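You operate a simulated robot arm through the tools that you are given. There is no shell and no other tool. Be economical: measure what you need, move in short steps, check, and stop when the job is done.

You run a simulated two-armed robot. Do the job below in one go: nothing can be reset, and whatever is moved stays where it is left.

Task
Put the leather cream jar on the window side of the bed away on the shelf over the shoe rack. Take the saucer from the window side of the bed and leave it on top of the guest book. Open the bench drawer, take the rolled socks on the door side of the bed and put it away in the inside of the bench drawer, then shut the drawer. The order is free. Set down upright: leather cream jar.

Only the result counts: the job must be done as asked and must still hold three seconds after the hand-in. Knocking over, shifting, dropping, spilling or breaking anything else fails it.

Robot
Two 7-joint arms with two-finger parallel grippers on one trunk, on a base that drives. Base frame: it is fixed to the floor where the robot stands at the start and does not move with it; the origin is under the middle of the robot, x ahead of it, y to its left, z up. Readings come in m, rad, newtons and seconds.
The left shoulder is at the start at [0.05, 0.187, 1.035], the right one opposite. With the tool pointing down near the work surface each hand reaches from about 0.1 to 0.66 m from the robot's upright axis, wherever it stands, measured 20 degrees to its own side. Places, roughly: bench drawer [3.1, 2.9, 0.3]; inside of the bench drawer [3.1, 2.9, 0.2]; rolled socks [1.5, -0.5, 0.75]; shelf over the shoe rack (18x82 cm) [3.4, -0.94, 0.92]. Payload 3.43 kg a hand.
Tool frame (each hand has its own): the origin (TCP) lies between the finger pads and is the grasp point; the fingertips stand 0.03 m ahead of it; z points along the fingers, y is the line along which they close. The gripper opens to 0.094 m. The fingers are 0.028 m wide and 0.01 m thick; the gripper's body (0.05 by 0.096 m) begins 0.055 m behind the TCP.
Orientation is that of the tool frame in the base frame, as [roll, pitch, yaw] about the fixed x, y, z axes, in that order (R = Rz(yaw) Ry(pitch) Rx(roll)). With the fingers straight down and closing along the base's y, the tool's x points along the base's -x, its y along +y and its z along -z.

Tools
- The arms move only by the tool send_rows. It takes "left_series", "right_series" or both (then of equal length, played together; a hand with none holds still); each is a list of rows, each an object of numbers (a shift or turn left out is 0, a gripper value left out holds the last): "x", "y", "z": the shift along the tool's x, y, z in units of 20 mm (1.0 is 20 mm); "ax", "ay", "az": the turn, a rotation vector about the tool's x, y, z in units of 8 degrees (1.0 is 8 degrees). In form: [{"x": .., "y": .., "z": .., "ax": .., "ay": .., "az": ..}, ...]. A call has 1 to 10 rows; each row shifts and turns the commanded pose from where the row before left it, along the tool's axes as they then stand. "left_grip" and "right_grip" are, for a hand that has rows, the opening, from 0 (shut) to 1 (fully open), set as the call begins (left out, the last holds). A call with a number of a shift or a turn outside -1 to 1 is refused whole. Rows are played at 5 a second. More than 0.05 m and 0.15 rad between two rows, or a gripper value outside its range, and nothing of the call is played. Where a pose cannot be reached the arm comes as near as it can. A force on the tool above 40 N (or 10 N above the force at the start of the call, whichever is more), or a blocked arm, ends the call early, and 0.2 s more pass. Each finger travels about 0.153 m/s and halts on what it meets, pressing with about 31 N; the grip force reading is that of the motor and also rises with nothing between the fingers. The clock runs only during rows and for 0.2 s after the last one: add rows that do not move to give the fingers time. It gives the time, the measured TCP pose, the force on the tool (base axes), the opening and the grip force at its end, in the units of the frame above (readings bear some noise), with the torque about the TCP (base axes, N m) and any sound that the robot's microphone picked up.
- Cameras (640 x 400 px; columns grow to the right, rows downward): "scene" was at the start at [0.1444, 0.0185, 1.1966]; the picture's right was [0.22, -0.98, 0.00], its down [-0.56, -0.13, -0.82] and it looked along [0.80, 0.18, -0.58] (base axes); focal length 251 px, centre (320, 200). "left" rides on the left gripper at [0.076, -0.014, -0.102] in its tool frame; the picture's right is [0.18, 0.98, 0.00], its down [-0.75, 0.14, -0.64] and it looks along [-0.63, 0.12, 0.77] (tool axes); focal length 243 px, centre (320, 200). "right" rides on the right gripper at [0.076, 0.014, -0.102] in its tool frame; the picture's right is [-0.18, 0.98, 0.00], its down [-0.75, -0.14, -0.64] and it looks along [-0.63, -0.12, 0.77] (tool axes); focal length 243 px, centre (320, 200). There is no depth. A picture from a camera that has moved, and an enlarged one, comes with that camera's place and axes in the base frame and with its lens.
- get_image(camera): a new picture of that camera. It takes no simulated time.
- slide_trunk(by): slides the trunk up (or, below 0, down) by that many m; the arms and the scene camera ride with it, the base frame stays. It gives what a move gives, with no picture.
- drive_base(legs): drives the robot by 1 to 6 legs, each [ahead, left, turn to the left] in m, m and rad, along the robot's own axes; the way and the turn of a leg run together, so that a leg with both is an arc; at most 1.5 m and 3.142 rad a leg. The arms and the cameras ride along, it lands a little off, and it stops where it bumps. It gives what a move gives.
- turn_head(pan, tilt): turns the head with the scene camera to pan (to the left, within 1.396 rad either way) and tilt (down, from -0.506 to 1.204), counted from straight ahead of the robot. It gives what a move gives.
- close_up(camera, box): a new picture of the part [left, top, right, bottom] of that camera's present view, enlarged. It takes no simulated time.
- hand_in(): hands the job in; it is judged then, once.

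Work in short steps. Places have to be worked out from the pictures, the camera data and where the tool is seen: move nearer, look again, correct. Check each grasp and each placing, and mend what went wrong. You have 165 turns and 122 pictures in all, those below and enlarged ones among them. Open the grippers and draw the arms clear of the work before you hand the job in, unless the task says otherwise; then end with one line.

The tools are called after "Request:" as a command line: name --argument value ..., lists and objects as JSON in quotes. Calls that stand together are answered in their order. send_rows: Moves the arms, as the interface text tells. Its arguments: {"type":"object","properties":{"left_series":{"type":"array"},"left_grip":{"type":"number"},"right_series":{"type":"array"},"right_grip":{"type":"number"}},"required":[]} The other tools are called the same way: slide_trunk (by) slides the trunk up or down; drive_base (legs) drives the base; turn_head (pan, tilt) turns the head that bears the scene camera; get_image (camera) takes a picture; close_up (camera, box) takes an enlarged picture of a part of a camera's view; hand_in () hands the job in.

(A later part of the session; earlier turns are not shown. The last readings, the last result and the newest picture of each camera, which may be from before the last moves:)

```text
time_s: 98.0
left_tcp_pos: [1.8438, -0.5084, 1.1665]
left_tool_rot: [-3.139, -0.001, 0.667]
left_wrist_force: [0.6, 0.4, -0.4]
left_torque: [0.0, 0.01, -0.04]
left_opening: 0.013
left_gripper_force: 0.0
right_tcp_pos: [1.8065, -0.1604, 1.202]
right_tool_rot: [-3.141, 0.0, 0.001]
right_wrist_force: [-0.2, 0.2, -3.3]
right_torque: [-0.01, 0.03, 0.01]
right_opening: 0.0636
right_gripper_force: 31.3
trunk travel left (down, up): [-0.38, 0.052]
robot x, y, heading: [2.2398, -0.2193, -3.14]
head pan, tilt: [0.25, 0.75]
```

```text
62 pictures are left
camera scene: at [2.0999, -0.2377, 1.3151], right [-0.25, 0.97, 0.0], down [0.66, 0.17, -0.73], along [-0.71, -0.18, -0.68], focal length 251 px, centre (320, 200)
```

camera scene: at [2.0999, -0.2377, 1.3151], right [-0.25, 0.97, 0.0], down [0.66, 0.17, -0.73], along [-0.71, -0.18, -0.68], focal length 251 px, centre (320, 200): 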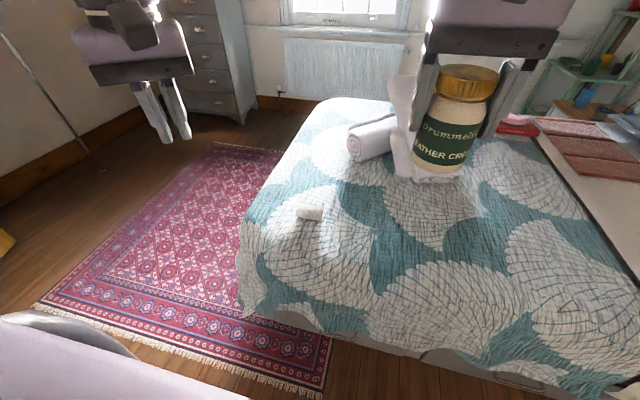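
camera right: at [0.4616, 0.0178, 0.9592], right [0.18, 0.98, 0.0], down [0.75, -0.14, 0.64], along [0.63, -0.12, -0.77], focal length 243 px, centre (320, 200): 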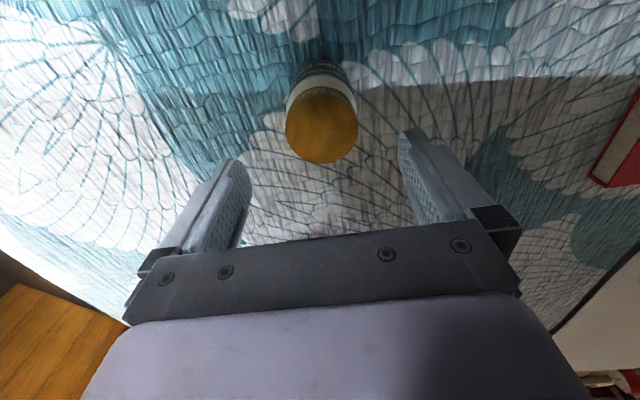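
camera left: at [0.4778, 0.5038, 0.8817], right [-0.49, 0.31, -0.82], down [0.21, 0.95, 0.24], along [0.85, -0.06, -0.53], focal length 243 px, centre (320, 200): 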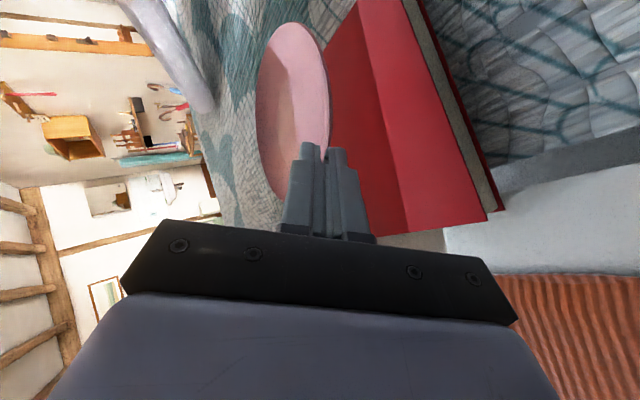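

Socks at ≈(1.53, −0.42). I approach to reach range, lower the trunk, and turn the left hand to its neutral yaw.

Request:
drive_base --legs '[[0.1, 0.0, 0.0]]'

Request:
slide_trunk --by -0.25

Request:
send_rows --left_series '[{"az": 0.96}, {"az": 0.96}, {"az": 0.96}, {"az": 0.96}, {"az": 0.96}]' --left_grip 0.8

Request:
get_image --camera "left"

Request:
close_up --camera "scene" --box '[220, 130, 420, 255]'

```text
time_s: 99.2
left_tcp_pos: [1.7466, -0.5087, 1.1657]
left_tool_rot: [-3.14, -0.003, 0.669]
left_wrist_force: [0.4, -0.4, -0.5]
left_torque: [-0.01, -0.03, 0.01]
left_opening: 0.0133
left_gripper_force: 0.1
right_tcp_pos: [1.7075, -0.1617, 1.2016]
right_tool_rot: [-3.141, -0.002, 0.005]
right_wrist_force: [0.1, 0.3, -3.5]
right_torque: [0.01, 0.04, 0.03]
right_opening: 0.0634
right_gripper_force: 30.6
trunk travel left (down, up): [-0.38, 0.052]
robot x, y, heading: [2.1408, -0.2179, -3.136]
head pan, tilt: [0.25, 0.75]
```

```text
time_s: 101.7
left_tcp_pos: [1.7469, -0.509, 0.9156]
left_tool_rot: [-3.139, -0.002, 0.67]
left_wrist_force: [-0.3, -0.7, 0.3]
left_torque: [0.0, 0.0, 0.0]
left_opening: 0.0135
left_gripper_force: 0.1
right_tcp_pos: [1.7078, -0.1625, 0.9518]
right_tool_rot: [-3.141, 0.001, 0.003]
right_wrist_force: [0.3, -0.2, -3.7]
right_torque: [0.02, 0.02, 0.0]
right_opening: 0.0633
right_gripper_force: 31.1
trunk travel left (down, up): [-0.13, 0.302]
robot x, y, heading: [2.143, -0.2131, -3.137]
head pan, tilt: [0.25, 0.75]
```

```text
time_s: 102.9
left_tcp_pos: [1.7457, -0.5095, 0.9156]
left_tool_rot: [-3.139, -0.001, -0.002]
left_wrist_force: [0.5, -0.8, 0.4]
left_torque: [0.0, -0.01, 0.01]
left_opening: 0.0753
left_gripper_force: 0.1
right_tcp_pos: [1.7081, -0.1608, 0.9513]
right_tool_rot: [-3.14, 0.0, 0.006]
right_wrist_force: [-0.5, 0.3, -4.1]
right_torque: [0.0, -0.04, 0.02]
right_opening: 0.0633
right_gripper_force: 30.9
trunk travel left (down, up): [-0.13, 0.302]
robot x, y, heading: [2.1403, -0.2156, -3.137]
head pan, tilt: [0.25, 0.75]
```

```text
61 pictures are left
camera left: at [1.8214, -0.4952, 1.0186], right [0.18, -0.98, 0.0], down [-0.75, -0.14, 0.64], along [-0.63, -0.11, -0.77], focal length 243 px, centre (320, 200)
```

left: 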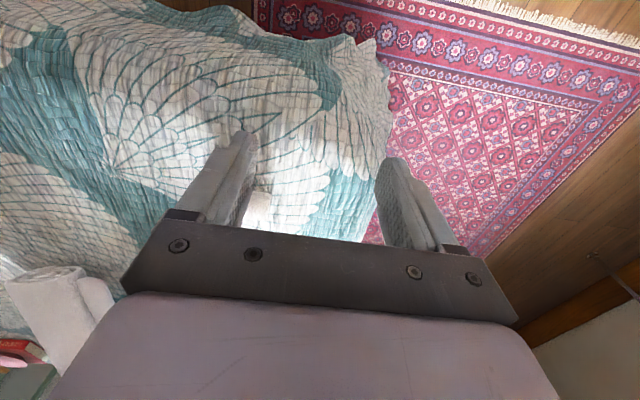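

```text
3.20 times, centred on (320, 192) of scene
camera zoom: at [2.0023, -0.2384, 1.0651], right [-0.25, 0.97, 0.0], down [0.66, 0.17, -0.73], along [-0.71, -0.18, -0.68], focal length 803 px, centre (320, 224)
```

zoom: 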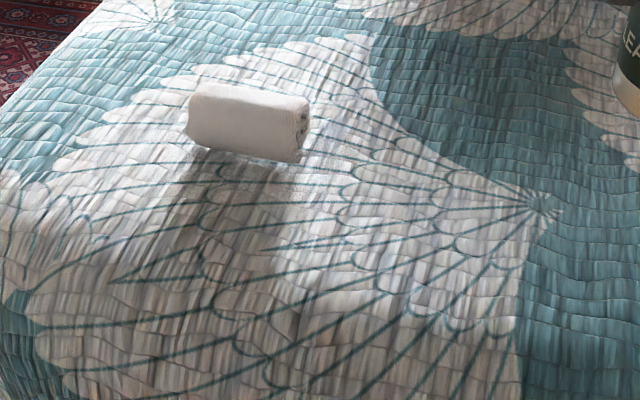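

The roll lies along base y (≈9 cm long, ≈4.5 cm thick), so I need to close along x. I move closer and sideways so the socks lie further to my left, where the turned wrist can reach.

Request:
drive_base --legs '[[0.045, -0.1, 0.0]]'

Request:
send_rows --left_series '[{"az": 1, "z": -0.5}, {"az": 1, "z": -0.5}, {"az": 1}, {"az": 1}, {"az": 1}, {"az": 1}, {"az": 1}, {"az": 1}, {"az": 1}, {"az": 1}]' --left_grip 0.85

```text
time_s: 104.1
left_tcp_pos: [1.7002, -0.4106, 0.9164]
left_tool_rot: [-3.138, -0.002, 0.002]
left_wrist_force: [-0.1, -0.4, 0.2]
left_torque: [-0.01, -0.01, 0.02]
left_opening: 0.0753
left_gripper_force: 0.1
right_tcp_pos: [1.662, -0.0653, 0.9522]
right_tool_rot: [-3.141, 0.0, 0.004]
right_wrist_force: [-2.0, -0.2, -3.6]
right_torque: [0.0, 0.0, 0.02]
right_opening: 0.0633
right_gripper_force: 30.5
trunk travel left (down, up): [-0.13, 0.302]
robot x, y, heading: [2.0996, -0.125, -3.136]
head pan, tilt: [0.25, 0.75]
```

```text
time_s: 106.3
left_tcp_pos: [1.6986, -0.4112, 0.936]
left_tool_rot: [3.141, 0.004, -1.397]
left_wrist_force: [0.1, 0.2, 0.6]
left_torque: [0.01, 0.01, -0.02]
left_opening: 0.08
left_gripper_force: 0.1
right_tcp_pos: [1.6623, -0.065, 0.9521]
right_tool_rot: [-3.14, 0.0, 0.004]
right_wrist_force: [-1.1, 0.8, -2.9]
right_torque: [0.02, 0.0, 0.0]
right_opening: 0.0634
right_gripper_force: 31.2
trunk travel left (down, up): [-0.13, 0.302]
robot x, y, heading: [2.096, -0.1205, -3.135]
head pan, tilt: [0.25, 0.75]
```

Closing direction is now along x. Move ahead over the socks.

Request:
send_rows --left_series '[{"y": 1, "x": -0.17}, {"y": 1, "x": -0.17}, {"y": 1, "x": -0.17}, {"y": 1, "x": -0.17}, {"y": 1, "x": -0.17}, {"y": 1, "x": -0.17}, {"y": 1, "x": -0.17}, {"y": 1, "x": -0.17}]'

Request:
get_image --camera "left"

```text
time_s: 108.1
left_tcp_pos: [1.5606, -0.4189, 0.9355]
left_tool_rot: [-3.141, 0.003, -1.392]
left_wrist_force: [1.1, 0.5, 0.7]
left_torque: [-0.01, 0.0, -0.01]
left_opening: 0.08
left_gripper_force: 0.0
left hand out of reach, approached as far as the arm can: row 7, 8
right_tcp_pos: [1.6624, -0.0655, 0.9529]
right_tool_rot: [-3.14, 0.0, 0.005]
right_wrist_force: [-0.6, 0.6, -3.7]
right_torque: [0.0, 0.03, 0.02]
right_opening: 0.0631
right_gripper_force: 31.4
trunk travel left (down, up): [-0.13, 0.302]
robot x, y, heading: [2.0931, -0.1224, -3.132]
head pan, tilt: [0.25, 0.75]
```

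```text
59 pictures are left
camera left: at [1.587, -0.4907, 1.0378], right [-0.94, -0.35, 0.0], down [-0.27, 0.71, 0.64], along [-0.23, 0.6, -0.77], focal length 243 px, centre (320, 200)
```

left: 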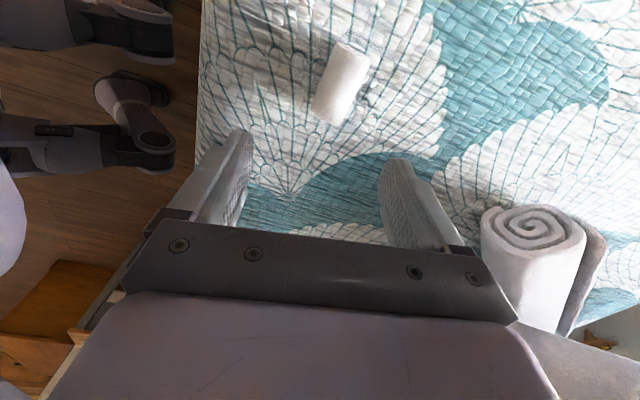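

Socks centre (1.532, −0.419), axis along y. I lower first, then push the rest of the way.

Request:
send_rows --left_series '[{"z": 1}, {"z": 1}, {"z": 1}, {"z": 1}, {"z": 1}, {"z": 1}, {"y": 0.7}, {"y": 0.7}]'

Request:
get_image --camera "left"

```text
time_s: 109.9
left_tcp_pos: [1.5335, -0.4225, 0.8141]
left_tool_rot: [3.141, 0.001, -1.395]
left_wrist_force: [-0.3, -0.2, 0.5]
left_torque: [0.0, -0.02, -0.03]
left_opening: 0.0797
left_gripper_force: 0.1
left hand out of reach, approached as far as the arm can: row 8
right_tcp_pos: [1.6614, -0.066, 0.9531]
right_tool_rot: [-3.139, 0.001, 0.005]
right_wrist_force: [-0.2, -0.1, -3.8]
right_torque: [0.0, -0.02, -0.03]
right_opening: 0.0632
right_gripper_force: 30.6
trunk travel left (down, up): [-0.13, 0.302]
robot x, y, heading: [2.0952, -0.1142, -3.135]
head pan, tilt: [0.25, 0.75]
```

```text
58 pictures are left
camera left: at [1.5611, -0.4952, 0.9167], right [-0.94, -0.35, 0.0], down [-0.27, 0.71, 0.65], along [-0.23, 0.6, -0.76], focal length 243 px, centre (320, 200)
```

left: 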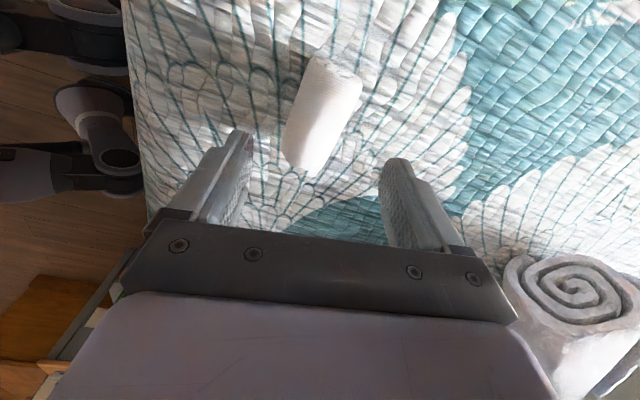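

Now centred. Descend to TCP ≈0.72 and close.

Request:
send_rows --left_series '[{"z": 1}, {"z": 1}, {"z": 1}, {"z": 1}, {"z": 0.5}]'

Request:
get_image --camera "left"

```text
time_s: 111.1
left_tcp_pos: [1.5479, -0.4252, 0.7264]
left_tool_rot: [-3.139, 0.002, -1.395]
left_wrist_force: [0.8, 0.2, 0.5]
left_torque: [0.0, 0.02, -0.02]
left_opening: 0.0799
left_gripper_force: 0.2
left hand out of reach, approached as far as the arm can: row 2, 4, 5
right_tcp_pos: [1.6617, -0.0649, 0.9532]
right_tool_rot: [-3.139, -0.001, 0.006]
right_wrist_force: [-0.5, -0.6, -3.5]
right_torque: [-0.02, 0.0, 0.03]
right_opening: 0.0632
right_gripper_force: 31.3
trunk travel left (down, up): [-0.13, 0.302]
robot x, y, heading: [2.0955, -0.1159, -3.134]
head pan, tilt: [0.25, 0.75]
```

```text
57 pictures are left
camera left: at [1.5754, -0.499, 0.8297], right [-0.94, -0.35, 0.0], down [-0.27, 0.72, 0.64], along [-0.23, 0.6, -0.76], focal length 243 px, centre (320, 200)
```

left: 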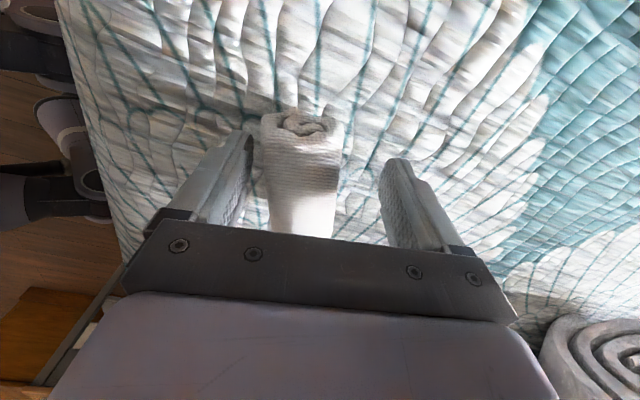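

Socks are between the fingers. I lower the trunk 1 cm for depth and close.

Request:
slide_trunk --by -0.012

Request:
send_rows --left_series '[{"z": 0}, {"z": 0}, {"z": 0}, {"z": 0}]' --left_grip 0.0

Request:
get_image --camera "left"

```text
time_s: 111.7
left_tcp_pos: [1.5484, -0.4258, 0.7155]
left_tool_rot: [3.141, 0.003, -1.394]
left_wrist_force: [-0.1, 0.1, -0.5]
left_torque: [0.0, 0.04, -0.03]
left_opening: 0.0797
left_gripper_force: 0.0
right_tcp_pos: [1.6621, -0.0644, 0.9404]
right_tool_rot: [-3.139, -0.001, 0.004]
right_wrist_force: [-0.4, 0.0, -4.1]
right_torque: [0.01, -0.02, 0.03]
right_opening: 0.063
right_gripper_force: 31.2
trunk travel left (down, up): [-0.118, 0.314]
robot x, y, heading: [2.0935, -0.1207, -3.137]
head pan, tilt: [0.25, 0.75]
```

```text
time_s: 112.7
left_tcp_pos: [1.5486, -0.4273, 0.7154]
left_tool_rot: [-3.141, 0.003, -1.393]
left_wrist_force: [-0.9, 0.4, 0.3]
left_torque: [-0.03, 0.01, 0.0]
left_opening: 0.0596
left_gripper_force: 31.3
right_tcp_pos: [1.6621, -0.0644, 0.94]
right_tool_rot: [-3.139, 0.001, 0.005]
right_wrist_force: [0.4, 0.8, -3.1]
right_torque: [-0.01, 0.04, -0.02]
right_opening: 0.0632
right_gripper_force: 31.2
trunk travel left (down, up): [-0.118, 0.314]
robot x, y, heading: [2.0919, -0.1194, -3.138]
head pan, tilt: [0.25, 0.75]
```

```text
56 pictures are left
camera left: at [1.5747, -0.499, 0.8184], right [-0.94, -0.35, 0.0], down [-0.27, 0.72, 0.65], along [-0.23, 0.6, -0.76], focal length 243 px, centre (320, 200)
```

left: 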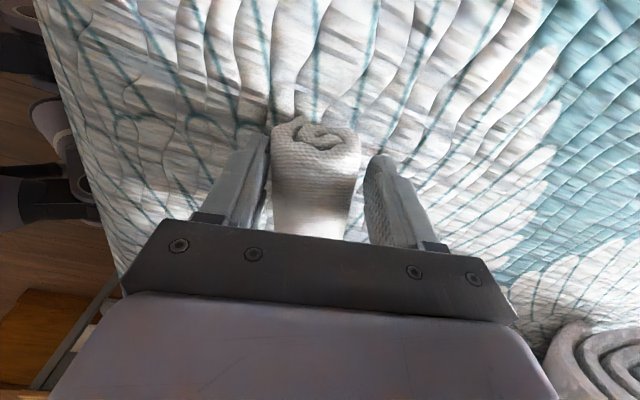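

Gripped at 60 mm. Lift via the trunk and look.

Request:
slide_trunk --by 0.3

Request:
get_image --camera "left"

```text
time_s: 115.7
left_tcp_pos: [1.5482, -0.4249, 1.0159]
left_tool_rot: [-3.14, 0.004, -1.393]
left_wrist_force: [0.9, 0.0, 0.0]
left_torque: [0.0, 0.0, 0.01]
left_opening: 0.0586
left_gripper_force: 30.4
right_tcp_pos: [1.6621, -0.065, 1.2399]
right_tool_rot: [-3.14, 0.0, 0.005]
right_wrist_force: [1.0, -1.0, -2.9]
right_torque: [0.0, -0.04, -0.03]
right_opening: 0.0634
right_gripper_force: 31.1
trunk travel left (down, up): [-0.418, 0.014]
robot x, y, heading: [2.0952, -0.1201, -3.135]
head pan, tilt: [0.25, 0.75]
```

```text
55 pictures are left
camera left: at [1.5746, -0.499, 1.1182], right [-0.94, -0.35, 0.0], down [-0.27, 0.72, 0.65], along [-0.23, 0.6, -0.76], focal length 243 px, centre (320, 200)
```

left: 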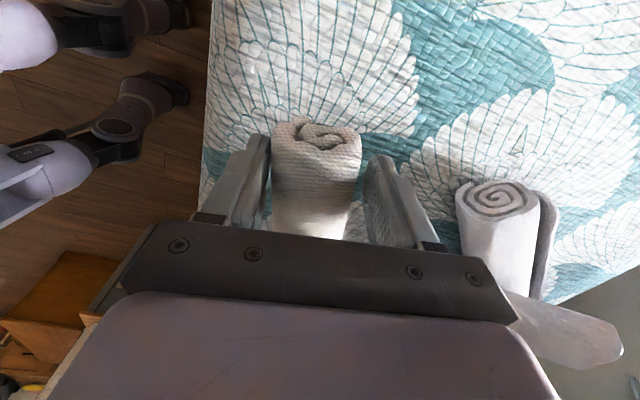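

Socks held. I retract the left hand, back off, and turn to face the shelf wall (−y).

Request:
send_rows --left_series '[{"y": -1}, {"y": -1}, {"y": -1}, {"y": -1}, {"y": -1}, {"y": -1}]'

Request:
drive_base --legs '[[-0.6, 0.0, 0.0], [0.0, 0.0, 1.57]]'

Request:
turn_head --pan 0.5 --tilt 0.3

Request:
get_image --camera "scene"

```text
time_s: 117.1
left_tcp_pos: [1.6656, -0.4063, 1.0166]
left_tool_rot: [3.14, 0.003, -1.397]
left_wrist_force: [0.5, 0.3, -0.1]
left_torque: [0.0, 0.03, -0.02]
left_opening: 0.0584
left_gripper_force: 31.4
right_tcp_pos: [1.6625, -0.0651, 1.241]
right_tool_rot: [-3.14, -0.001, 0.005]
right_wrist_force: [0.2, -0.7, -2.7]
right_torque: [0.01, -0.01, 0.0]
right_opening: 0.0632
right_gripper_force: 30.8
trunk travel left (down, up): [-0.418, 0.014]
robot x, y, heading: [2.0952, -0.118, -3.132]
head pan, tilt: [0.25, 0.75]
```

```text
time_s: 124.3
left_tcp_pos: [2.9731, -0.549, 1.0148]
left_tool_rot: [3.141, 0.003, 0.17]
left_wrist_force: [0.0, -0.5, -1.1]
left_torque: [0.01, 0.02, 0.01]
left_opening: 0.0573
left_gripper_force: 31.4
right_tcp_pos: [2.6313, -0.5506, 1.2398]
right_tool_rot: [-3.14, 0.001, 1.57]
right_wrist_force: [-0.1, 0.3, -3.0]
right_torque: [0.02, -0.02, -0.02]
right_opening: 0.0633
right_gripper_force: 31.2
trunk travel left (down, up): [-0.418, 0.014]
robot x, y, heading: [2.6853, -0.1152, -1.569]
head pan, tilt: [0.25, 0.75]
```

```text
time_s: 125.2
left_tcp_pos: [2.9723, -0.5496, 1.0146]
left_tool_rot: [3.139, 0.003, 0.171]
left_wrist_force: [0.0, 0.0, -0.4]
left_torque: [-0.03, -0.01, 0.02]
left_opening: 0.0569
left_gripper_force: 30.9
right_tcp_pos: [2.6314, -0.5515, 1.2405]
right_tool_rot: [-3.137, 0.0, 1.571]
right_wrist_force: [0.5, 0.0, -2.7]
right_torque: [0.0, 0.0, -0.01]
right_opening: 0.0631
right_gripper_force: 31.1
trunk travel left (down, up): [-0.418, 0.014]
robot x, y, heading: [2.6895, -0.1178, -1.571]
head pan, tilt: [0.499, 0.3]
```

```text
54 pictures are left
camera scene: at [2.7323, -0.2596, 1.3934], right [-0.88, -0.48, 0.0], down [-0.14, 0.26, -0.95], along [0.46, -0.84, -0.3], focal length 251 px, centre (320, 200)
```

scene: 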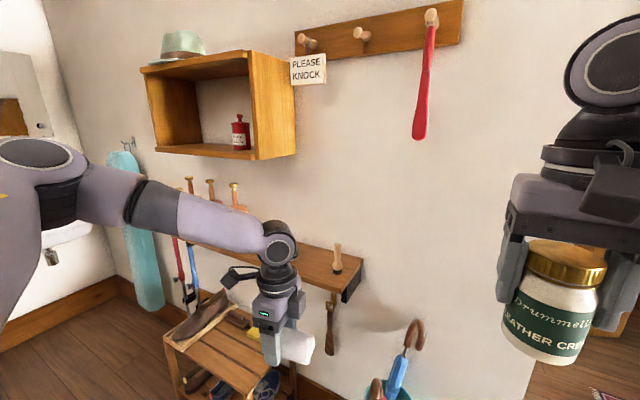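

I see the plank shelf at z≈0.92, with a box shelf above its left part and a peg thing near its right end. I raise and retract the left hand, then drive left (to x≈3.25) and look again.

Request:
send_rows --left_series '[{"y": -1, "z": -1}, {"y": -1, "z": -1}, {"y": -1, "z": -1}, {"y": -1, "z": -1}, {"y": -1, "z": -1}, {"y": -1, "z": -1}]'

Request:
drive_base --legs '[[0.0, 0.5, 0.0]]'

Request:
turn_head --pan 0.05 --tilt 0.5

Request:
get_image --camera "scene"

```text
time_s: 126.6
left_tcp_pos: [2.952, -0.4309, 1.1381]
left_tool_rot: [3.14, 0.003, 0.172]
left_wrist_force: [0.2, 0.5, -0.1]
left_torque: [-0.02, 0.01, 0.02]
left_opening: 0.0569
left_gripper_force: 31.0
right_tcp_pos: [2.6311, -0.5515, 1.2414]
right_tool_rot: [-3.14, 0.0, 1.572]
right_wrist_force: [0.2, -0.4, -3.0]
right_torque: [0.01, 0.0, 0.02]
right_opening: 0.0632
right_gripper_force: 31.2
trunk travel left (down, up): [-0.418, 0.014]
robot x, y, heading: [2.6856, -0.1177, -1.571]
head pan, tilt: [0.499, 0.3]
```

```text
time_s: 129.7
left_tcp_pos: [3.4751, -0.4298, 1.1376]
left_tool_rot: [3.139, 0.004, 0.172]
left_wrist_force: [0.5, 0.8, -0.8]
left_torque: [-0.01, -0.01, -0.01]
left_opening: 0.0571
left_gripper_force: 30.8
right_tcp_pos: [3.1556, -0.5501, 1.2409]
right_tool_rot: [-3.141, -0.001, 1.573]
right_wrist_force: [-0.3, -0.6, -4.3]
right_torque: [-0.01, 0.03, -0.02]
right_opening: 0.063
right_gripper_force: 31.6
trunk travel left (down, up): [-0.418, 0.014]
robot x, y, heading: [3.2127, -0.1201, -1.564]
head pan, tilt: [0.499, 0.3]
```

```text
time_s: 130.6
left_tcp_pos: [3.4742, -0.4299, 1.1386]
left_tool_rot: [3.14, 0.005, 0.173]
left_wrist_force: [-0.1, -1.3, -0.2]
left_torque: [0.0, 0.01, 0.0]
left_opening: 0.0569
left_gripper_force: 30.9
right_tcp_pos: [3.1562, -0.5508, 1.2397]
right_tool_rot: [-3.139, 0.0, 1.571]
right_wrist_force: [0.6, -0.2, -4.0]
right_torque: [0.01, -0.01, 0.02]
right_opening: 0.0628
right_gripper_force: 30.9
trunk travel left (down, up): [-0.418, 0.014]
robot x, y, heading: [3.2093, -0.1165, -1.565]
head pan, tilt: [0.051, 0.499]
```

```text
53 pictures are left
camera scene: at [3.2155, -0.2675, 1.3751], right [-1.0, -0.05, 0.0], down [-0.03, 0.48, -0.88], along [0.05, -0.88, -0.48], focal length 251 px, centre (320, 200)
```

scene: 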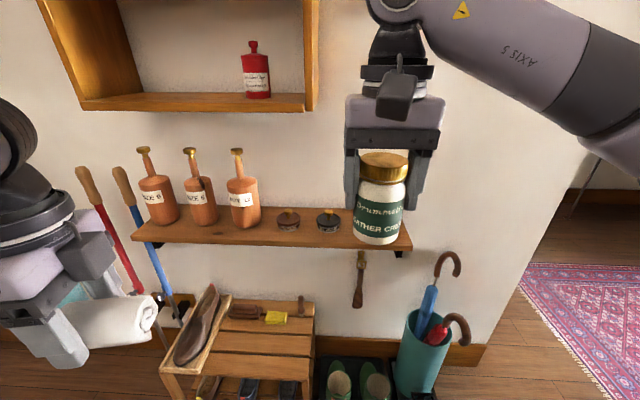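

Free shelf stretch is right of the two tins (x<3.19), hidden behind my jar. I check it with the right hand's camera.

Request:
get_image --camera "right"

```text
52 pictures are left
camera right: at [3.169, -0.474, 1.342], right [0.98, -0.18, 0.0], down [-0.14, -0.75, 0.64], along [-0.12, -0.63, -0.77], focal length 243 px, centre (320, 200)
```

right: 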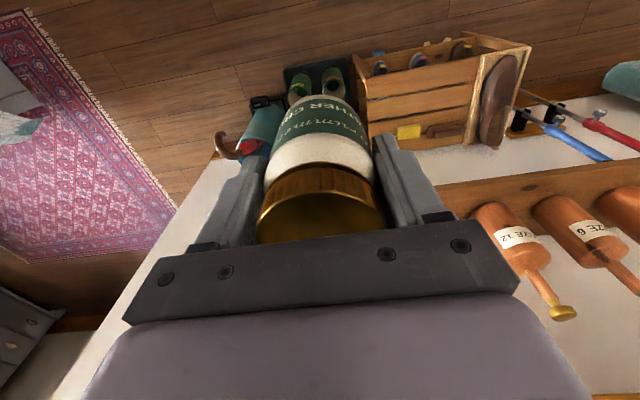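

I shift the jar 0.12 m to the left to uncover the right end of the shelf.

Request:
send_rows --right_series '[{"y": 1}, {"y": 1}, {"y": 1}, {"y": 1}, {"y": 1}, {"y": 1}]'

Request:
close_up --camera "scene" --box '[260, 140, 460, 265]'

```text
time_s: 132.0
left_tcp_pos: [3.4744, -0.4298, 1.1382]
left_tool_rot: [3.139, 0.005, 0.173]
left_wrist_force: [-0.7, 0.3, -0.3]
left_torque: [0.01, -0.03, 0.0]
left_opening: 0.0568
left_gripper_force: 30.7
right_tcp_pos: [3.2772, -0.5492, 1.2391]
right_tool_rot: [-3.138, 0.002, 1.575]
right_wrist_force: [0.4, 0.4, -3.2]
right_torque: [0.04, 0.02, 0.02]
right_opening: 0.0635
right_gripper_force: 30.7
trunk travel left (down, up): [-0.418, 0.014]
robot x, y, heading: [3.2092, -0.1196, -1.572]
head pan, tilt: [0.051, 0.499]
```

```text
3.20 times, centred on (360, 202) of scene
camera zoom: at [3.2161, -0.2673, 1.3751], right [-1.0, -0.05, 0.0], down [-0.03, 0.48, -0.88], along [0.05, -0.88, -0.48], focal length 803 px, centre (192, 192)
```

zoom: 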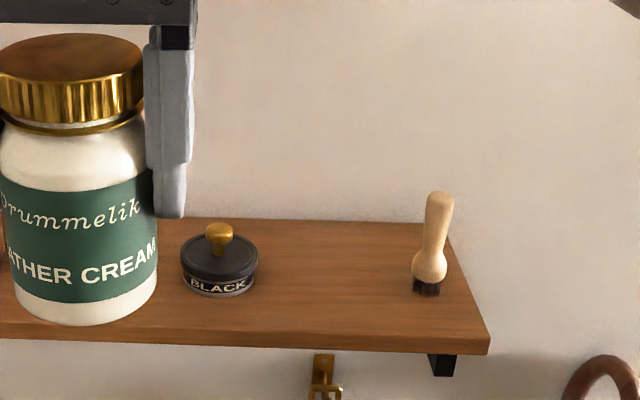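

Brush at x≈3.02, tin edge at 3.19: the free spot is centred at (3.113, −0.935). I move the jar to that x, drive ahead 0.2 m and lower the trunk.

Request:
send_rows --right_series '[{"y": -1}, {"y": -1}, {"y": -1}, {"y": -1}, {"y": -1}, {"y": -1}, {"y": -1}, {"y": -1}, {"y": -0.2}]'

Request:
drive_base --legs '[[0.2, 0.0, 0.0]]'

Request:
slide_trunk --by -0.14

Request:
get_image --camera "scene"

```text
time_s: 134.0
left_tcp_pos: [3.4745, -0.4291, 1.1385]
left_tool_rot: [3.141, 0.003, 0.171]
left_wrist_force: [0.1, -0.6, 0.6]
left_torque: [-0.02, -0.01, 0.07]
left_opening: 0.0567
left_gripper_force: 31.0
right_tcp_pos: [3.1124, -0.55, 1.2399]
right_tool_rot: [-3.139, -0.001, 1.573]
right_wrist_force: [0.4, 0.2, -2.7]
right_torque: [0.03, 0.0, 0.02]
right_opening: 0.0631
right_gripper_force: 30.9
trunk travel left (down, up): [-0.418, 0.014]
robot x, y, heading: [3.2125, -0.1148, -1.564]
head pan, tilt: [0.051, 0.499]
```

```text
time_s: 135.6
left_tcp_pos: [3.4781, -0.6282, 1.1385]
left_tool_rot: [-3.14, 0.001, 0.181]
left_wrist_force: [0.0, -0.2, -0.6]
left_torque: [0.03, 0.0, -0.03]
left_opening: 0.0569
left_gripper_force: 31.5
right_tcp_pos: [3.1145, -0.75, 1.2394]
right_tool_rot: [-3.139, 0.0, 1.58]
right_wrist_force: [-1.3, -0.2, -3.4]
right_torque: [0.02, -0.05, -0.02]
right_opening: 0.0631
right_gripper_force: 31.0
trunk travel left (down, up): [-0.418, 0.014]
robot x, y, heading: [3.2106, -0.3137, -1.56]
head pan, tilt: [0.051, 0.499]
```

```text
time_s: 137.2
left_tcp_pos: [3.478, -0.6266, 0.9999]
left_tool_rot: [3.138, 0.004, 0.18]
left_wrist_force: [0.2, 0.1, -0.3]
left_torque: [0.02, -0.04, 0.04]
left_opening: 0.0567
left_gripper_force: 31.4
right_tcp_pos: [3.1159, -0.7492, 1.1015]
right_tool_rot: [-3.139, 0.0, 1.58]
right_wrist_force: [-0.2, 0.0, -3.1]
right_torque: [0.0, -0.04, -0.03]
right_opening: 0.0631
right_gripper_force: 31.3
trunk travel left (down, up): [-0.278, 0.154]
robot x, y, heading: [3.209, -0.3154, -1.562]
head pan, tilt: [0.051, 0.499]
```

```text
50 pictures are left
camera scene: at [3.2174, -0.4669, 1.2351], right [-1.0, -0.06, 0.0], down [-0.03, 0.48, -0.88], along [0.05, -0.88, -0.48], focal length 251 px, centre (320, 200)
```

scene: 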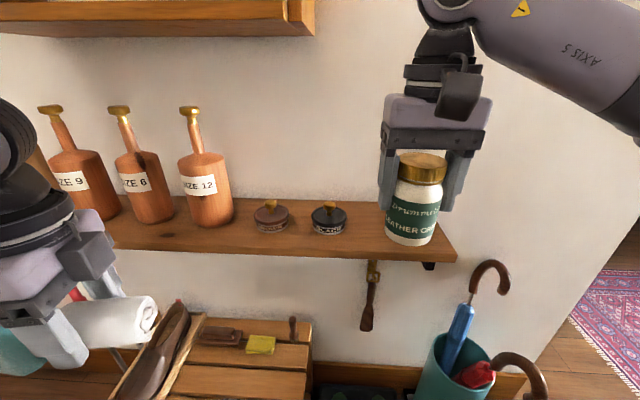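

Jar is lined up. Extend forward 0.185 m at this height.

Request:
send_rows --right_series '[{"x": -1}, {"x": -1}, {"x": -1}, {"x": -1}, {"x": -1}, {"x": -1}, {"x": -1}, {"x": -1}, {"x": -1}, {"x": -0.25, "y": -0.1}]'

Request:
get_image --camera "scene"

Request:
get_image --camera "right"

```text
time_s: 139.4
left_tcp_pos: [3.4777, -0.6276, 0.9975]
left_tool_rot: [3.141, 0.004, 0.178]
left_wrist_force: [0.4, 0.1, -0.6]
left_torque: [0.01, -0.02, 0.01]
left_opening: 0.0564
left_gripper_force: 31.2
right_tcp_pos: [3.1069, -0.8917, 1.0959]
right_tool_rot: [-3.141, 0.002, 1.58]
right_wrist_force: [0.2, 0.7, -2.3]
right_torque: [0.02, 0.03, 0.01]
right_opening: 0.0629
right_gripper_force: 30.9
right hand out of reach, approached as far as the arm can: row 7, 8, 9, 10
trunk travel left (down, up): [-0.278, 0.154]
robot x, y, heading: [3.2086, -0.3157, -1.563]
head pan, tilt: [0.051, 0.499]
```

```text
49 pictures are left
camera scene: at [3.2174, -0.4671, 1.2351], right [-1.0, -0.06, 0.0], down [-0.03, 0.48, -0.88], along [0.05, -0.88, -0.48], focal length 251 px, centre (320, 200)
```

scene: 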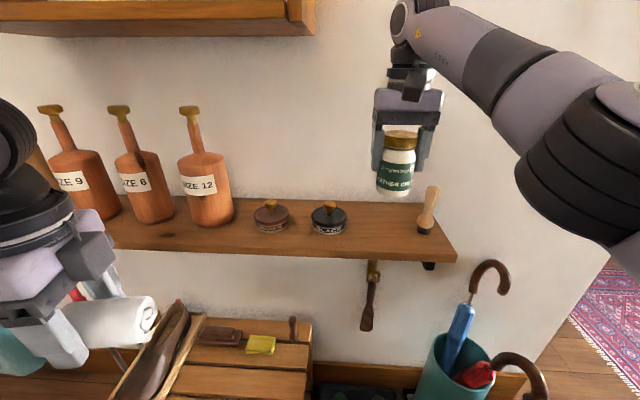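

```text
48 pictures are left
camera right: at [3.1204, -0.816, 1.1969], right [0.98, -0.18, 0.0], down [-0.13, -0.75, 0.64], along [-0.11, -0.63, -0.77], focal length 243 px, centre (320, 200)
```

right: 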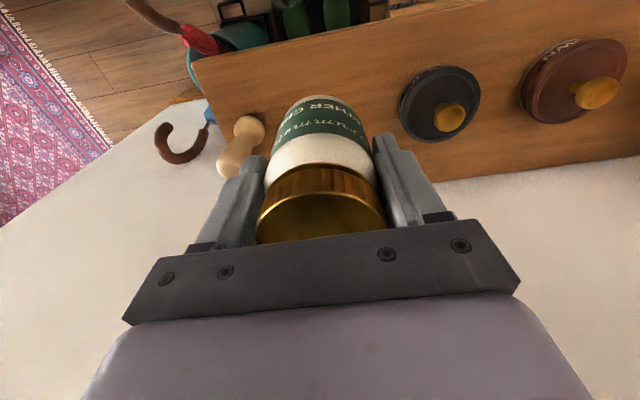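

Short by ~4 cm; I drive ahead 0.04 m and nudge x a little.

Request:
drive_base --legs '[[0.04, 0.0, 0.0]]'

Request:
send_rows --right_series '[{"y": 0.3}, {"z": 0.5}, {"z": 0.5}, {"z": 0.5}, {"z": 0.5}]'

Request:
get_image --camera "right"

Request:
close_up --camera "scene" --box '[300, 130, 500, 255]'

```text
time_s: 140.3
left_tcp_pos: [3.4781, -0.6666, 0.9976]
left_tool_rot: [3.141, 0.003, 0.179]
left_wrist_force: [0.3, -0.1, -0.6]
left_torque: [-0.01, -0.03, 0.01]
left_opening: 0.0567
left_gripper_force: 31.1
right_tcp_pos: [3.1071, -0.9316, 1.0944]
right_tool_rot: [-3.14, -0.002, 1.58]
right_wrist_force: [-0.3, 0.4, -4.4]
right_torque: [0.02, -0.01, 0.0]
right_opening: 0.0631
right_gripper_force: 30.4
trunk travel left (down, up): [-0.278, 0.154]
robot x, y, heading: [3.2157, -0.3525, -1.559]
head pan, tilt: [0.051, 0.499]
```

```text
time_s: 141.5
left_tcp_pos: [3.4785, -0.6672, 0.9984]
left_tool_rot: [3.139, 0.005, 0.18]
left_wrist_force: [0.1, 1.0, -0.4]
left_torque: [0.0, -0.02, -0.03]
left_opening: 0.0566
left_gripper_force: 31.3
right_tcp_pos: [3.113, -0.93, 1.0539]
right_tool_rot: [-3.14, 0.0, 1.581]
right_wrist_force: [-0.2, 0.6, -2.7]
right_torque: [0.02, 0.0, -0.01]
right_opening: 0.0631
right_gripper_force: 30.7
trunk travel left (down, up): [-0.278, 0.154]
robot x, y, heading: [3.211, -0.3563, -1.561]
head pan, tilt: [0.051, 0.499]
```

```text
47 pictures are left
camera right: at [3.1267, -0.854, 1.1563], right [0.98, -0.18, 0.0], down [-0.13, -0.76, 0.64], along [-0.11, -0.63, -0.77], focal length 243 px, centre (320, 200)
```

right: 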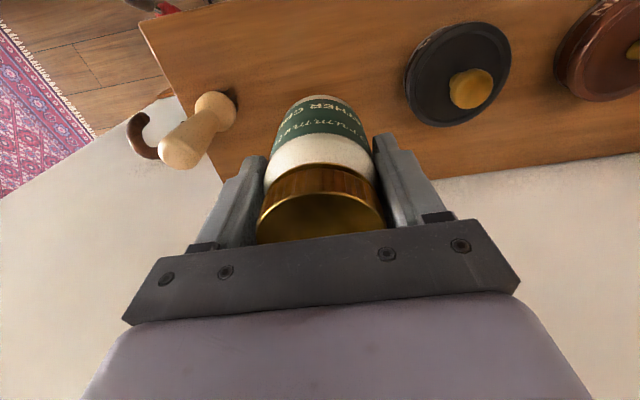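

```text
3.20 times, centred on (400, 192) of scene
camera zoom: at [3.2178, -0.5058, 1.2351], right [-1.0, -0.06, 0.0], down [-0.03, 0.48, -0.88], along [0.05, -0.88, -0.48], focal length 803 px, centre (64, 224)
```

zoom: 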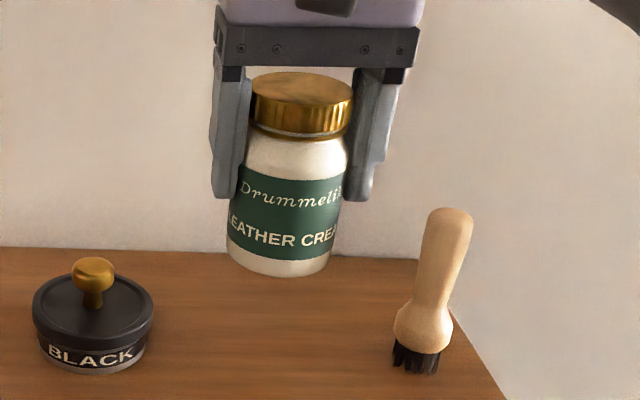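

Positions are good. Lower toward the shelf, watching the force.

Request:
send_rows --right_series '[{"z": 0.5}, {"z": 0.5}, {"z": 0.5}, {"z": 0.5}, {"z": 0.3}]'

Request:
close_up --camera "scene" --box '[300, 130, 500, 255]'

```text
time_s: 142.7
left_tcp_pos: [3.4792, -0.6666, 0.9989]
left_tool_rot: [3.14, 0.004, 0.18]
left_wrist_force: [-0.3, -0.7, -0.7]
left_torque: [0.02, 0.01, 0.03]
left_opening: 0.0567
left_gripper_force: 31.1
right_tcp_pos: [3.1145, -0.9301, 1.0093]
right_tool_rot: [-3.139, 0.0, 1.579]
right_wrist_force: [-0.1, 0.1, -3.3]
right_torque: [0.03, -0.01, 0.0]
right_opening: 0.063
right_gripper_force: 30.8
trunk travel left (down, up): [-0.278, 0.154]
robot x, y, heading: [3.2154, -0.3551, -1.564]
head pan, tilt: [0.051, 0.499]
```

```text
3.20 times, centred on (400, 192) of scene
camera zoom: at [3.2178, -0.5057, 1.2351], right [-1.0, -0.06, 0.0], down [-0.03, 0.48, -0.88], along [0.05, -0.88, -0.48], focal length 803 px, centre (64, 224)
```

zoom: 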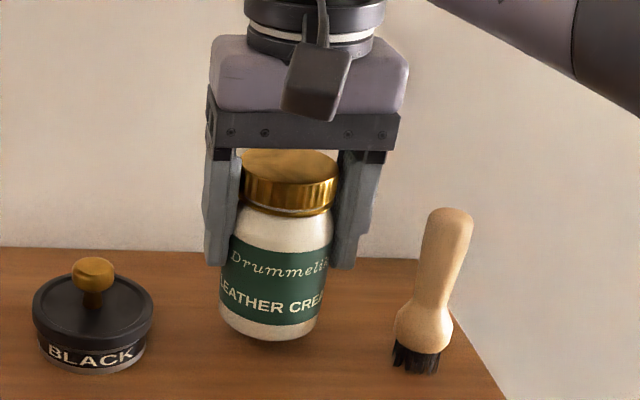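

Still hovering slightly. Small steps down.

Request:
send_rows --right_series '[{"z": 0.25}, {"z": 0.25}]'

Request:
send_rows --right_series '[{"z": 0.2}, {"z": 0.15}]'

Request:
close_up --camera "scene" --box '[300, 130, 500, 255]'

```text
time_s: 143.3
left_tcp_pos: [3.4781, -0.6678, 0.9982]
left_tool_rot: [3.139, 0.003, 0.181]
left_wrist_force: [0.0, -0.3, -0.4]
left_torque: [-0.02, 0.0, -0.01]
left_opening: 0.0564
left_gripper_force: 31.4
right_tcp_pos: [3.1144, -0.9319, 0.9991]
right_tool_rot: [-3.139, -0.001, 1.58]
right_wrist_force: [0.4, 0.0, -3.0]
right_torque: [0.0, 0.0, 0.0]
right_opening: 0.0631
right_gripper_force: 31.1
trunk travel left (down, up): [-0.278, 0.154]
robot x, y, heading: [3.2116, -0.3596, -1.562]
head pan, tilt: [0.051, 0.499]
```

```text
time_s: 143.9
left_tcp_pos: [3.4785, -0.6665, 0.9974]
left_tool_rot: [3.139, 0.003, 0.18]
left_wrist_force: [0.1, 0.6, -1.0]
left_torque: [0.01, -0.02, 0.01]
left_opening: 0.0567
left_gripper_force: 31.4
right_tcp_pos: [3.1149, -0.9323, 0.9911]
right_tool_rot: [-3.139, 0.0, 1.579]
right_wrist_force: [0.0, -0.7, -0.9]
right_torque: [0.08, 0.01, -0.01]
right_opening: 0.0632
right_gripper_force: 30.5
trunk travel left (down, up): [-0.278, 0.154]
robot x, y, heading: [3.2145, -0.3547, -1.562]
head pan, tilt: [0.051, 0.499]
```

```text
3.20 times, centred on (400, 192) of scene
camera zoom: at [3.2179, -0.5056, 1.2351], right [-1.0, -0.06, 0.0], down [-0.03, 0.48, -0.88], along [0.05, -0.88, -0.48], focal length 803 px, centre (64, 224)
```

zoom: 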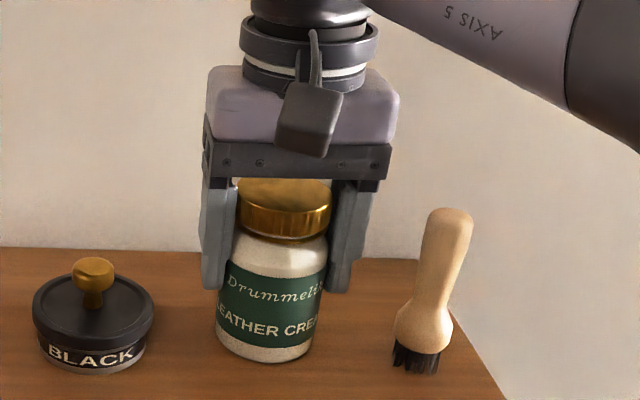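

Contact is made. One more millimetre, then open just a little.

Request:
send_rows --right_series '[{"z": 0.07}]'

Request:
send_rows --right_series '[{"z": 0}, {"z": 0}]' --right_grip 0.84

Request:
send_rows --right_series '[{"z": -0.3}, {"z": -0.6}, {"z": -1}, {"z": -1}, {"z": -1}, {"z": -1}, {"z": -1}]'

Request:
close_up --camera "scene" --box '[300, 130, 500, 255]'

```text
time_s: 144.3
left_tcp_pos: [3.4777, -0.6664, 0.9989]
left_tool_rot: [3.14, 0.003, 0.179]
left_wrist_force: [-0.4, -0.3, -0.3]
left_torque: [-0.02, -0.07, 0.01]
left_opening: 0.0568
left_gripper_force: 31.4
right_tcp_pos: [3.1153, -0.9302, 0.991]
right_tool_rot: [-3.14, 0.003, 1.579]
right_wrist_force: [-0.5, -3.1, 4.9]
right_torque: [-0.02, 0.09, 0.02]
right_opening: 0.0631
right_gripper_force: 30.7
trunk travel left (down, up): [-0.278, 0.154]
robot x, y, heading: [3.2124, -0.3592, -1.559]
head pan, tilt: [0.051, 0.499]
```

```text
time_s: 144.9
left_tcp_pos: [3.477, -0.6654, 0.9992]
left_tool_rot: [3.139, 0.003, 0.181]
left_wrist_force: [0.6, 0.0, -0.5]
left_torque: [-0.04, 0.0, -0.02]
left_opening: 0.0564
left_gripper_force: 30.8
right_tcp_pos: [3.1156, -0.9302, 0.9902]
right_tool_rot: [-3.14, 0.0, 1.58]
right_wrist_force: [0.5, -0.2, -0.5]
right_torque: [-0.01, -0.03, 0.02]
right_opening: 0.079
right_gripper_force: 0.1
trunk travel left (down, up): [-0.278, 0.154]
robot x, y, heading: [3.2129, -0.3528, -1.561]
head pan, tilt: [0.051, 0.499]
```

```text
time_s: 146.5
left_tcp_pos: [3.4774, -0.6663, 0.9985]
left_tool_rot: [3.14, 0.003, 0.18]
left_wrist_force: [-0.2, 0.6, -1.0]
left_torque: [-0.02, -0.02, 0.02]
left_opening: 0.0566
left_gripper_force: 31.3
right_tcp_pos: [3.109, -0.9205, 1.109]
right_tool_rot: [-3.14, -0.001, 1.579]
right_wrist_force: [-0.2, -0.2, -0.2]
right_torque: [-0.04, -0.02, -0.02]
right_opening: 0.079
right_gripper_force: 0.1
right hand out of reach, approached as far as the arm can: row 7
trunk travel left (down, up): [-0.278, 0.154]
robot x, y, heading: [3.2101, -0.3524, -1.565]
head pan, tilt: [0.051, 0.499]
```

```text
3.20 times, centred on (400, 192) of scene
camera zoom: at [3.217, -0.5053, 1.2351], right [-1.0, -0.06, 0.0], down [-0.03, 0.48, -0.88], along [0.05, -0.88, -0.48], focal length 803 px, centre (64, 224)
```

zoom: 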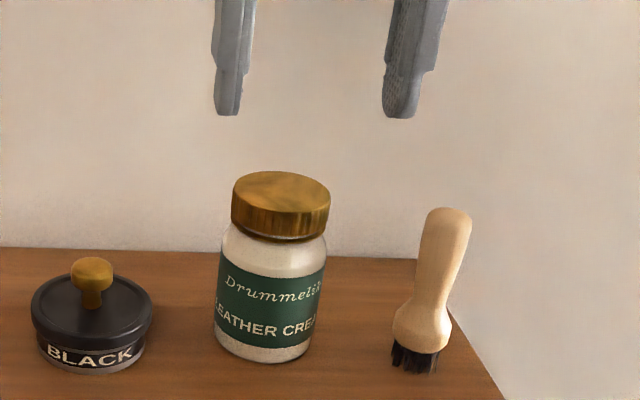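

Jar stands upright on the shelf. I draw the hand back, back away, and turn round toward the bench at (3.1, 2.9).

Request:
send_rows --right_series '[{"x": 1}, {"x": 1}, {"x": 1}, {"x": 1}, {"x": 1}, {"x": 1}, {"x": 1}, {"x": 1}]'

Request:
drive_base --legs '[[-0.6, 0.0, 0.0], [0.0, 0.0, 3.13]]'

Request:
turn_head --pan 0.0 --tilt 0.4

Request:
get_image --camera "scene"

```text
time_s: 148.3
left_tcp_pos: [3.4785, -0.6657, 0.9987]
left_tool_rot: [3.139, 0.003, 0.18]
left_wrist_force: [0.5, 0.5, -0.2]
left_torque: [-0.01, 0.01, -0.03]
left_opening: 0.0564
left_gripper_force: 31.1
right_tcp_pos: [3.1087, -0.7619, 1.11]
right_tool_rot: [3.142, -0.001, 1.58]
right_wrist_force: [0.4, 0.5, 0.6]
right_torque: [0.01, 0.01, 0.0]
right_opening: 0.0787
right_gripper_force: 0.1
trunk travel left (down, up): [-0.278, 0.154]
robot x, y, heading: [3.2135, -0.3547, -1.56]
head pan, tilt: [0.051, 0.499]
```

```text
time_s: 158.8
left_tcp_pos: [2.9804, 0.5715, 0.999]
left_tool_rot: [3.14, 0.003, -3.073]
left_wrist_force: [0.2, 0.8, -0.3]
left_torque: [0.0, -0.01, 0.02]
left_opening: 0.0564
left_gripper_force: 31.0
right_tcp_pos: [3.3589, 0.6273, 1.1104]
right_tool_rot: [-3.139, -0.001, -1.672]
right_wrist_force: [0.5, -0.3, -0.8]
right_torque: [0.0, 0.05, 0.02]
right_opening: 0.0792
right_gripper_force: 0.1
trunk travel left (down, up): [-0.278, 0.154]
robot x, y, heading: [3.2127, 0.2295, 1.47]
head pan, tilt: [0.051, 0.499]
```

```text
time_s: 159.5
left_tcp_pos: [2.9803, 0.5729, 0.9983]
left_tool_rot: [3.14, 0.003, -3.074]
left_wrist_force: [-0.6, -0.1, -0.1]
left_torque: [-0.01, -0.02, -0.01]
left_opening: 0.0567
left_gripper_force: 31.3
right_tcp_pos: [3.3584, 0.6263, 1.111]
right_tool_rot: [-3.14, 0.002, -1.673]
right_wrist_force: [0.2, 0.2, -0.3]
right_torque: [-0.02, 0.0, 0.0]
right_opening: 0.0789
right_gripper_force: 0.0
trunk travel left (down, up): [-0.278, 0.154]
robot x, y, heading: [3.2115, 0.2349, 1.467]
head pan, tilt: [0.0, 0.4]
```

```text
42 pictures are left
camera scene: at [3.2265, 0.3841, 1.2442], right [0.99, -0.1, 0.0], down [-0.04, -0.39, -0.92], along [0.09, 0.92, -0.39], focal length 251 px, centre (320, 200)
```

scene: 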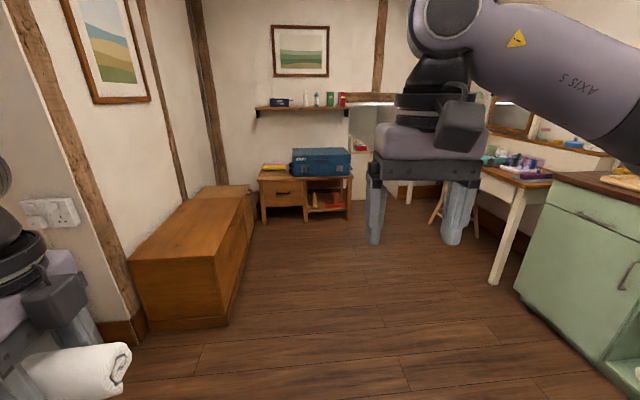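

The bench with a drawer is straight ahead on the far wall, front at y≈2.75, knob near x≈3.09, z≈0.3. I straighten and drive up closer.

Request:
drive_base --legs '[[0.0, 0.0, 0.103], [1.35, 0.0, 0.0]]'

Request:
turn_head --pan 0.05 --tilt 0.7

Request:
get_image --camera "scene"

```text
time_s: 166.5
left_tcp_pos: [2.9122, 1.8365, 0.9983]
left_tool_rot: [3.14, 0.002, -2.935]
left_wrist_force: [-0.4, -0.1, -0.1]
left_torque: [0.0, 0.0, 0.0]
left_opening: 0.0564
left_gripper_force: 31.8
right_tcp_pos: [3.2786, 1.9429, 1.1107]
right_tool_rot: [-3.141, 0.0, -1.534]
right_wrist_force: [-0.6, 0.5, 0.0]
right_torque: [-0.03, -0.03, -0.04]
right_opening: 0.0792
right_gripper_force: 0.1
trunk travel left (down, up): [-0.278, 0.154]
robot x, y, heading: [3.187, 1.5337, 1.607]
head pan, tilt: [0.0, 0.4]
```

```text
time_s: 167.3
left_tcp_pos: [2.9115, 1.8367, 0.9993]
left_tool_rot: [3.14, 0.002, -2.933]
left_wrist_force: [-1.0, 0.1, 0.0]
left_torque: [0.0, 0.01, -0.04]
left_opening: 0.0566
left_gripper_force: 31.0
right_tcp_pos: [3.2786, 1.944, 1.1104]
right_tool_rot: [-3.14, -0.001, -1.535]
right_wrist_force: [-0.7, 0.7, 0.6]
right_torque: [0.02, 0.02, 0.01]
right_opening: 0.0789
right_gripper_force: 0.0
trunk travel left (down, up): [-0.278, 0.154]
robot x, y, heading: [3.1854, 1.5317, 1.607]
head pan, tilt: [0.051, 0.7]
```

```text
41 pictures are left
camera scene: at [3.1776, 1.6765, 1.2175], right [1.0, 0.09, 0.0], down [0.06, -0.64, -0.77], along [-0.07, 0.76, -0.64], focal length 251 px, centre (320, 200)
```

scene: 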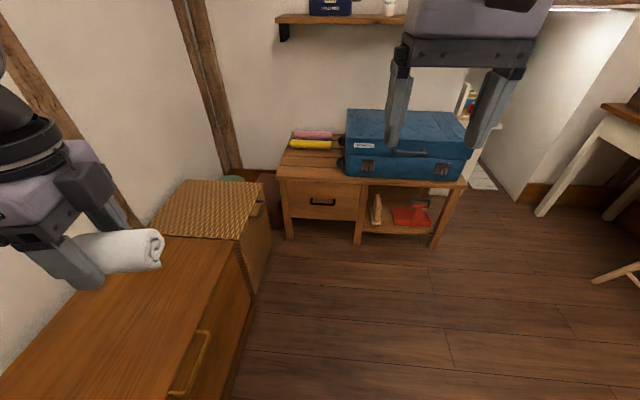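

Drawer has a small horizontal pull at ≈(3.09, 2.75). Zoom in on it.

Request:
close_up --camera "scene" --box '[260, 160, 380, 235]'

```text
5.33 times, centred on (320, 198) of scene
camera zoom: at [3.1776, 1.6765, 1.2175], right [1.0, 0.09, 0.0], down [0.06, -0.64, -0.77], along [-0.07, 0.76, -0.64], focal length 1339 px, centre (320, 213)
```

zoom: 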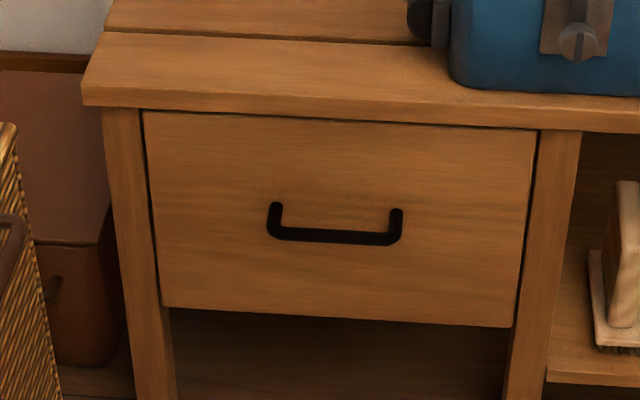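

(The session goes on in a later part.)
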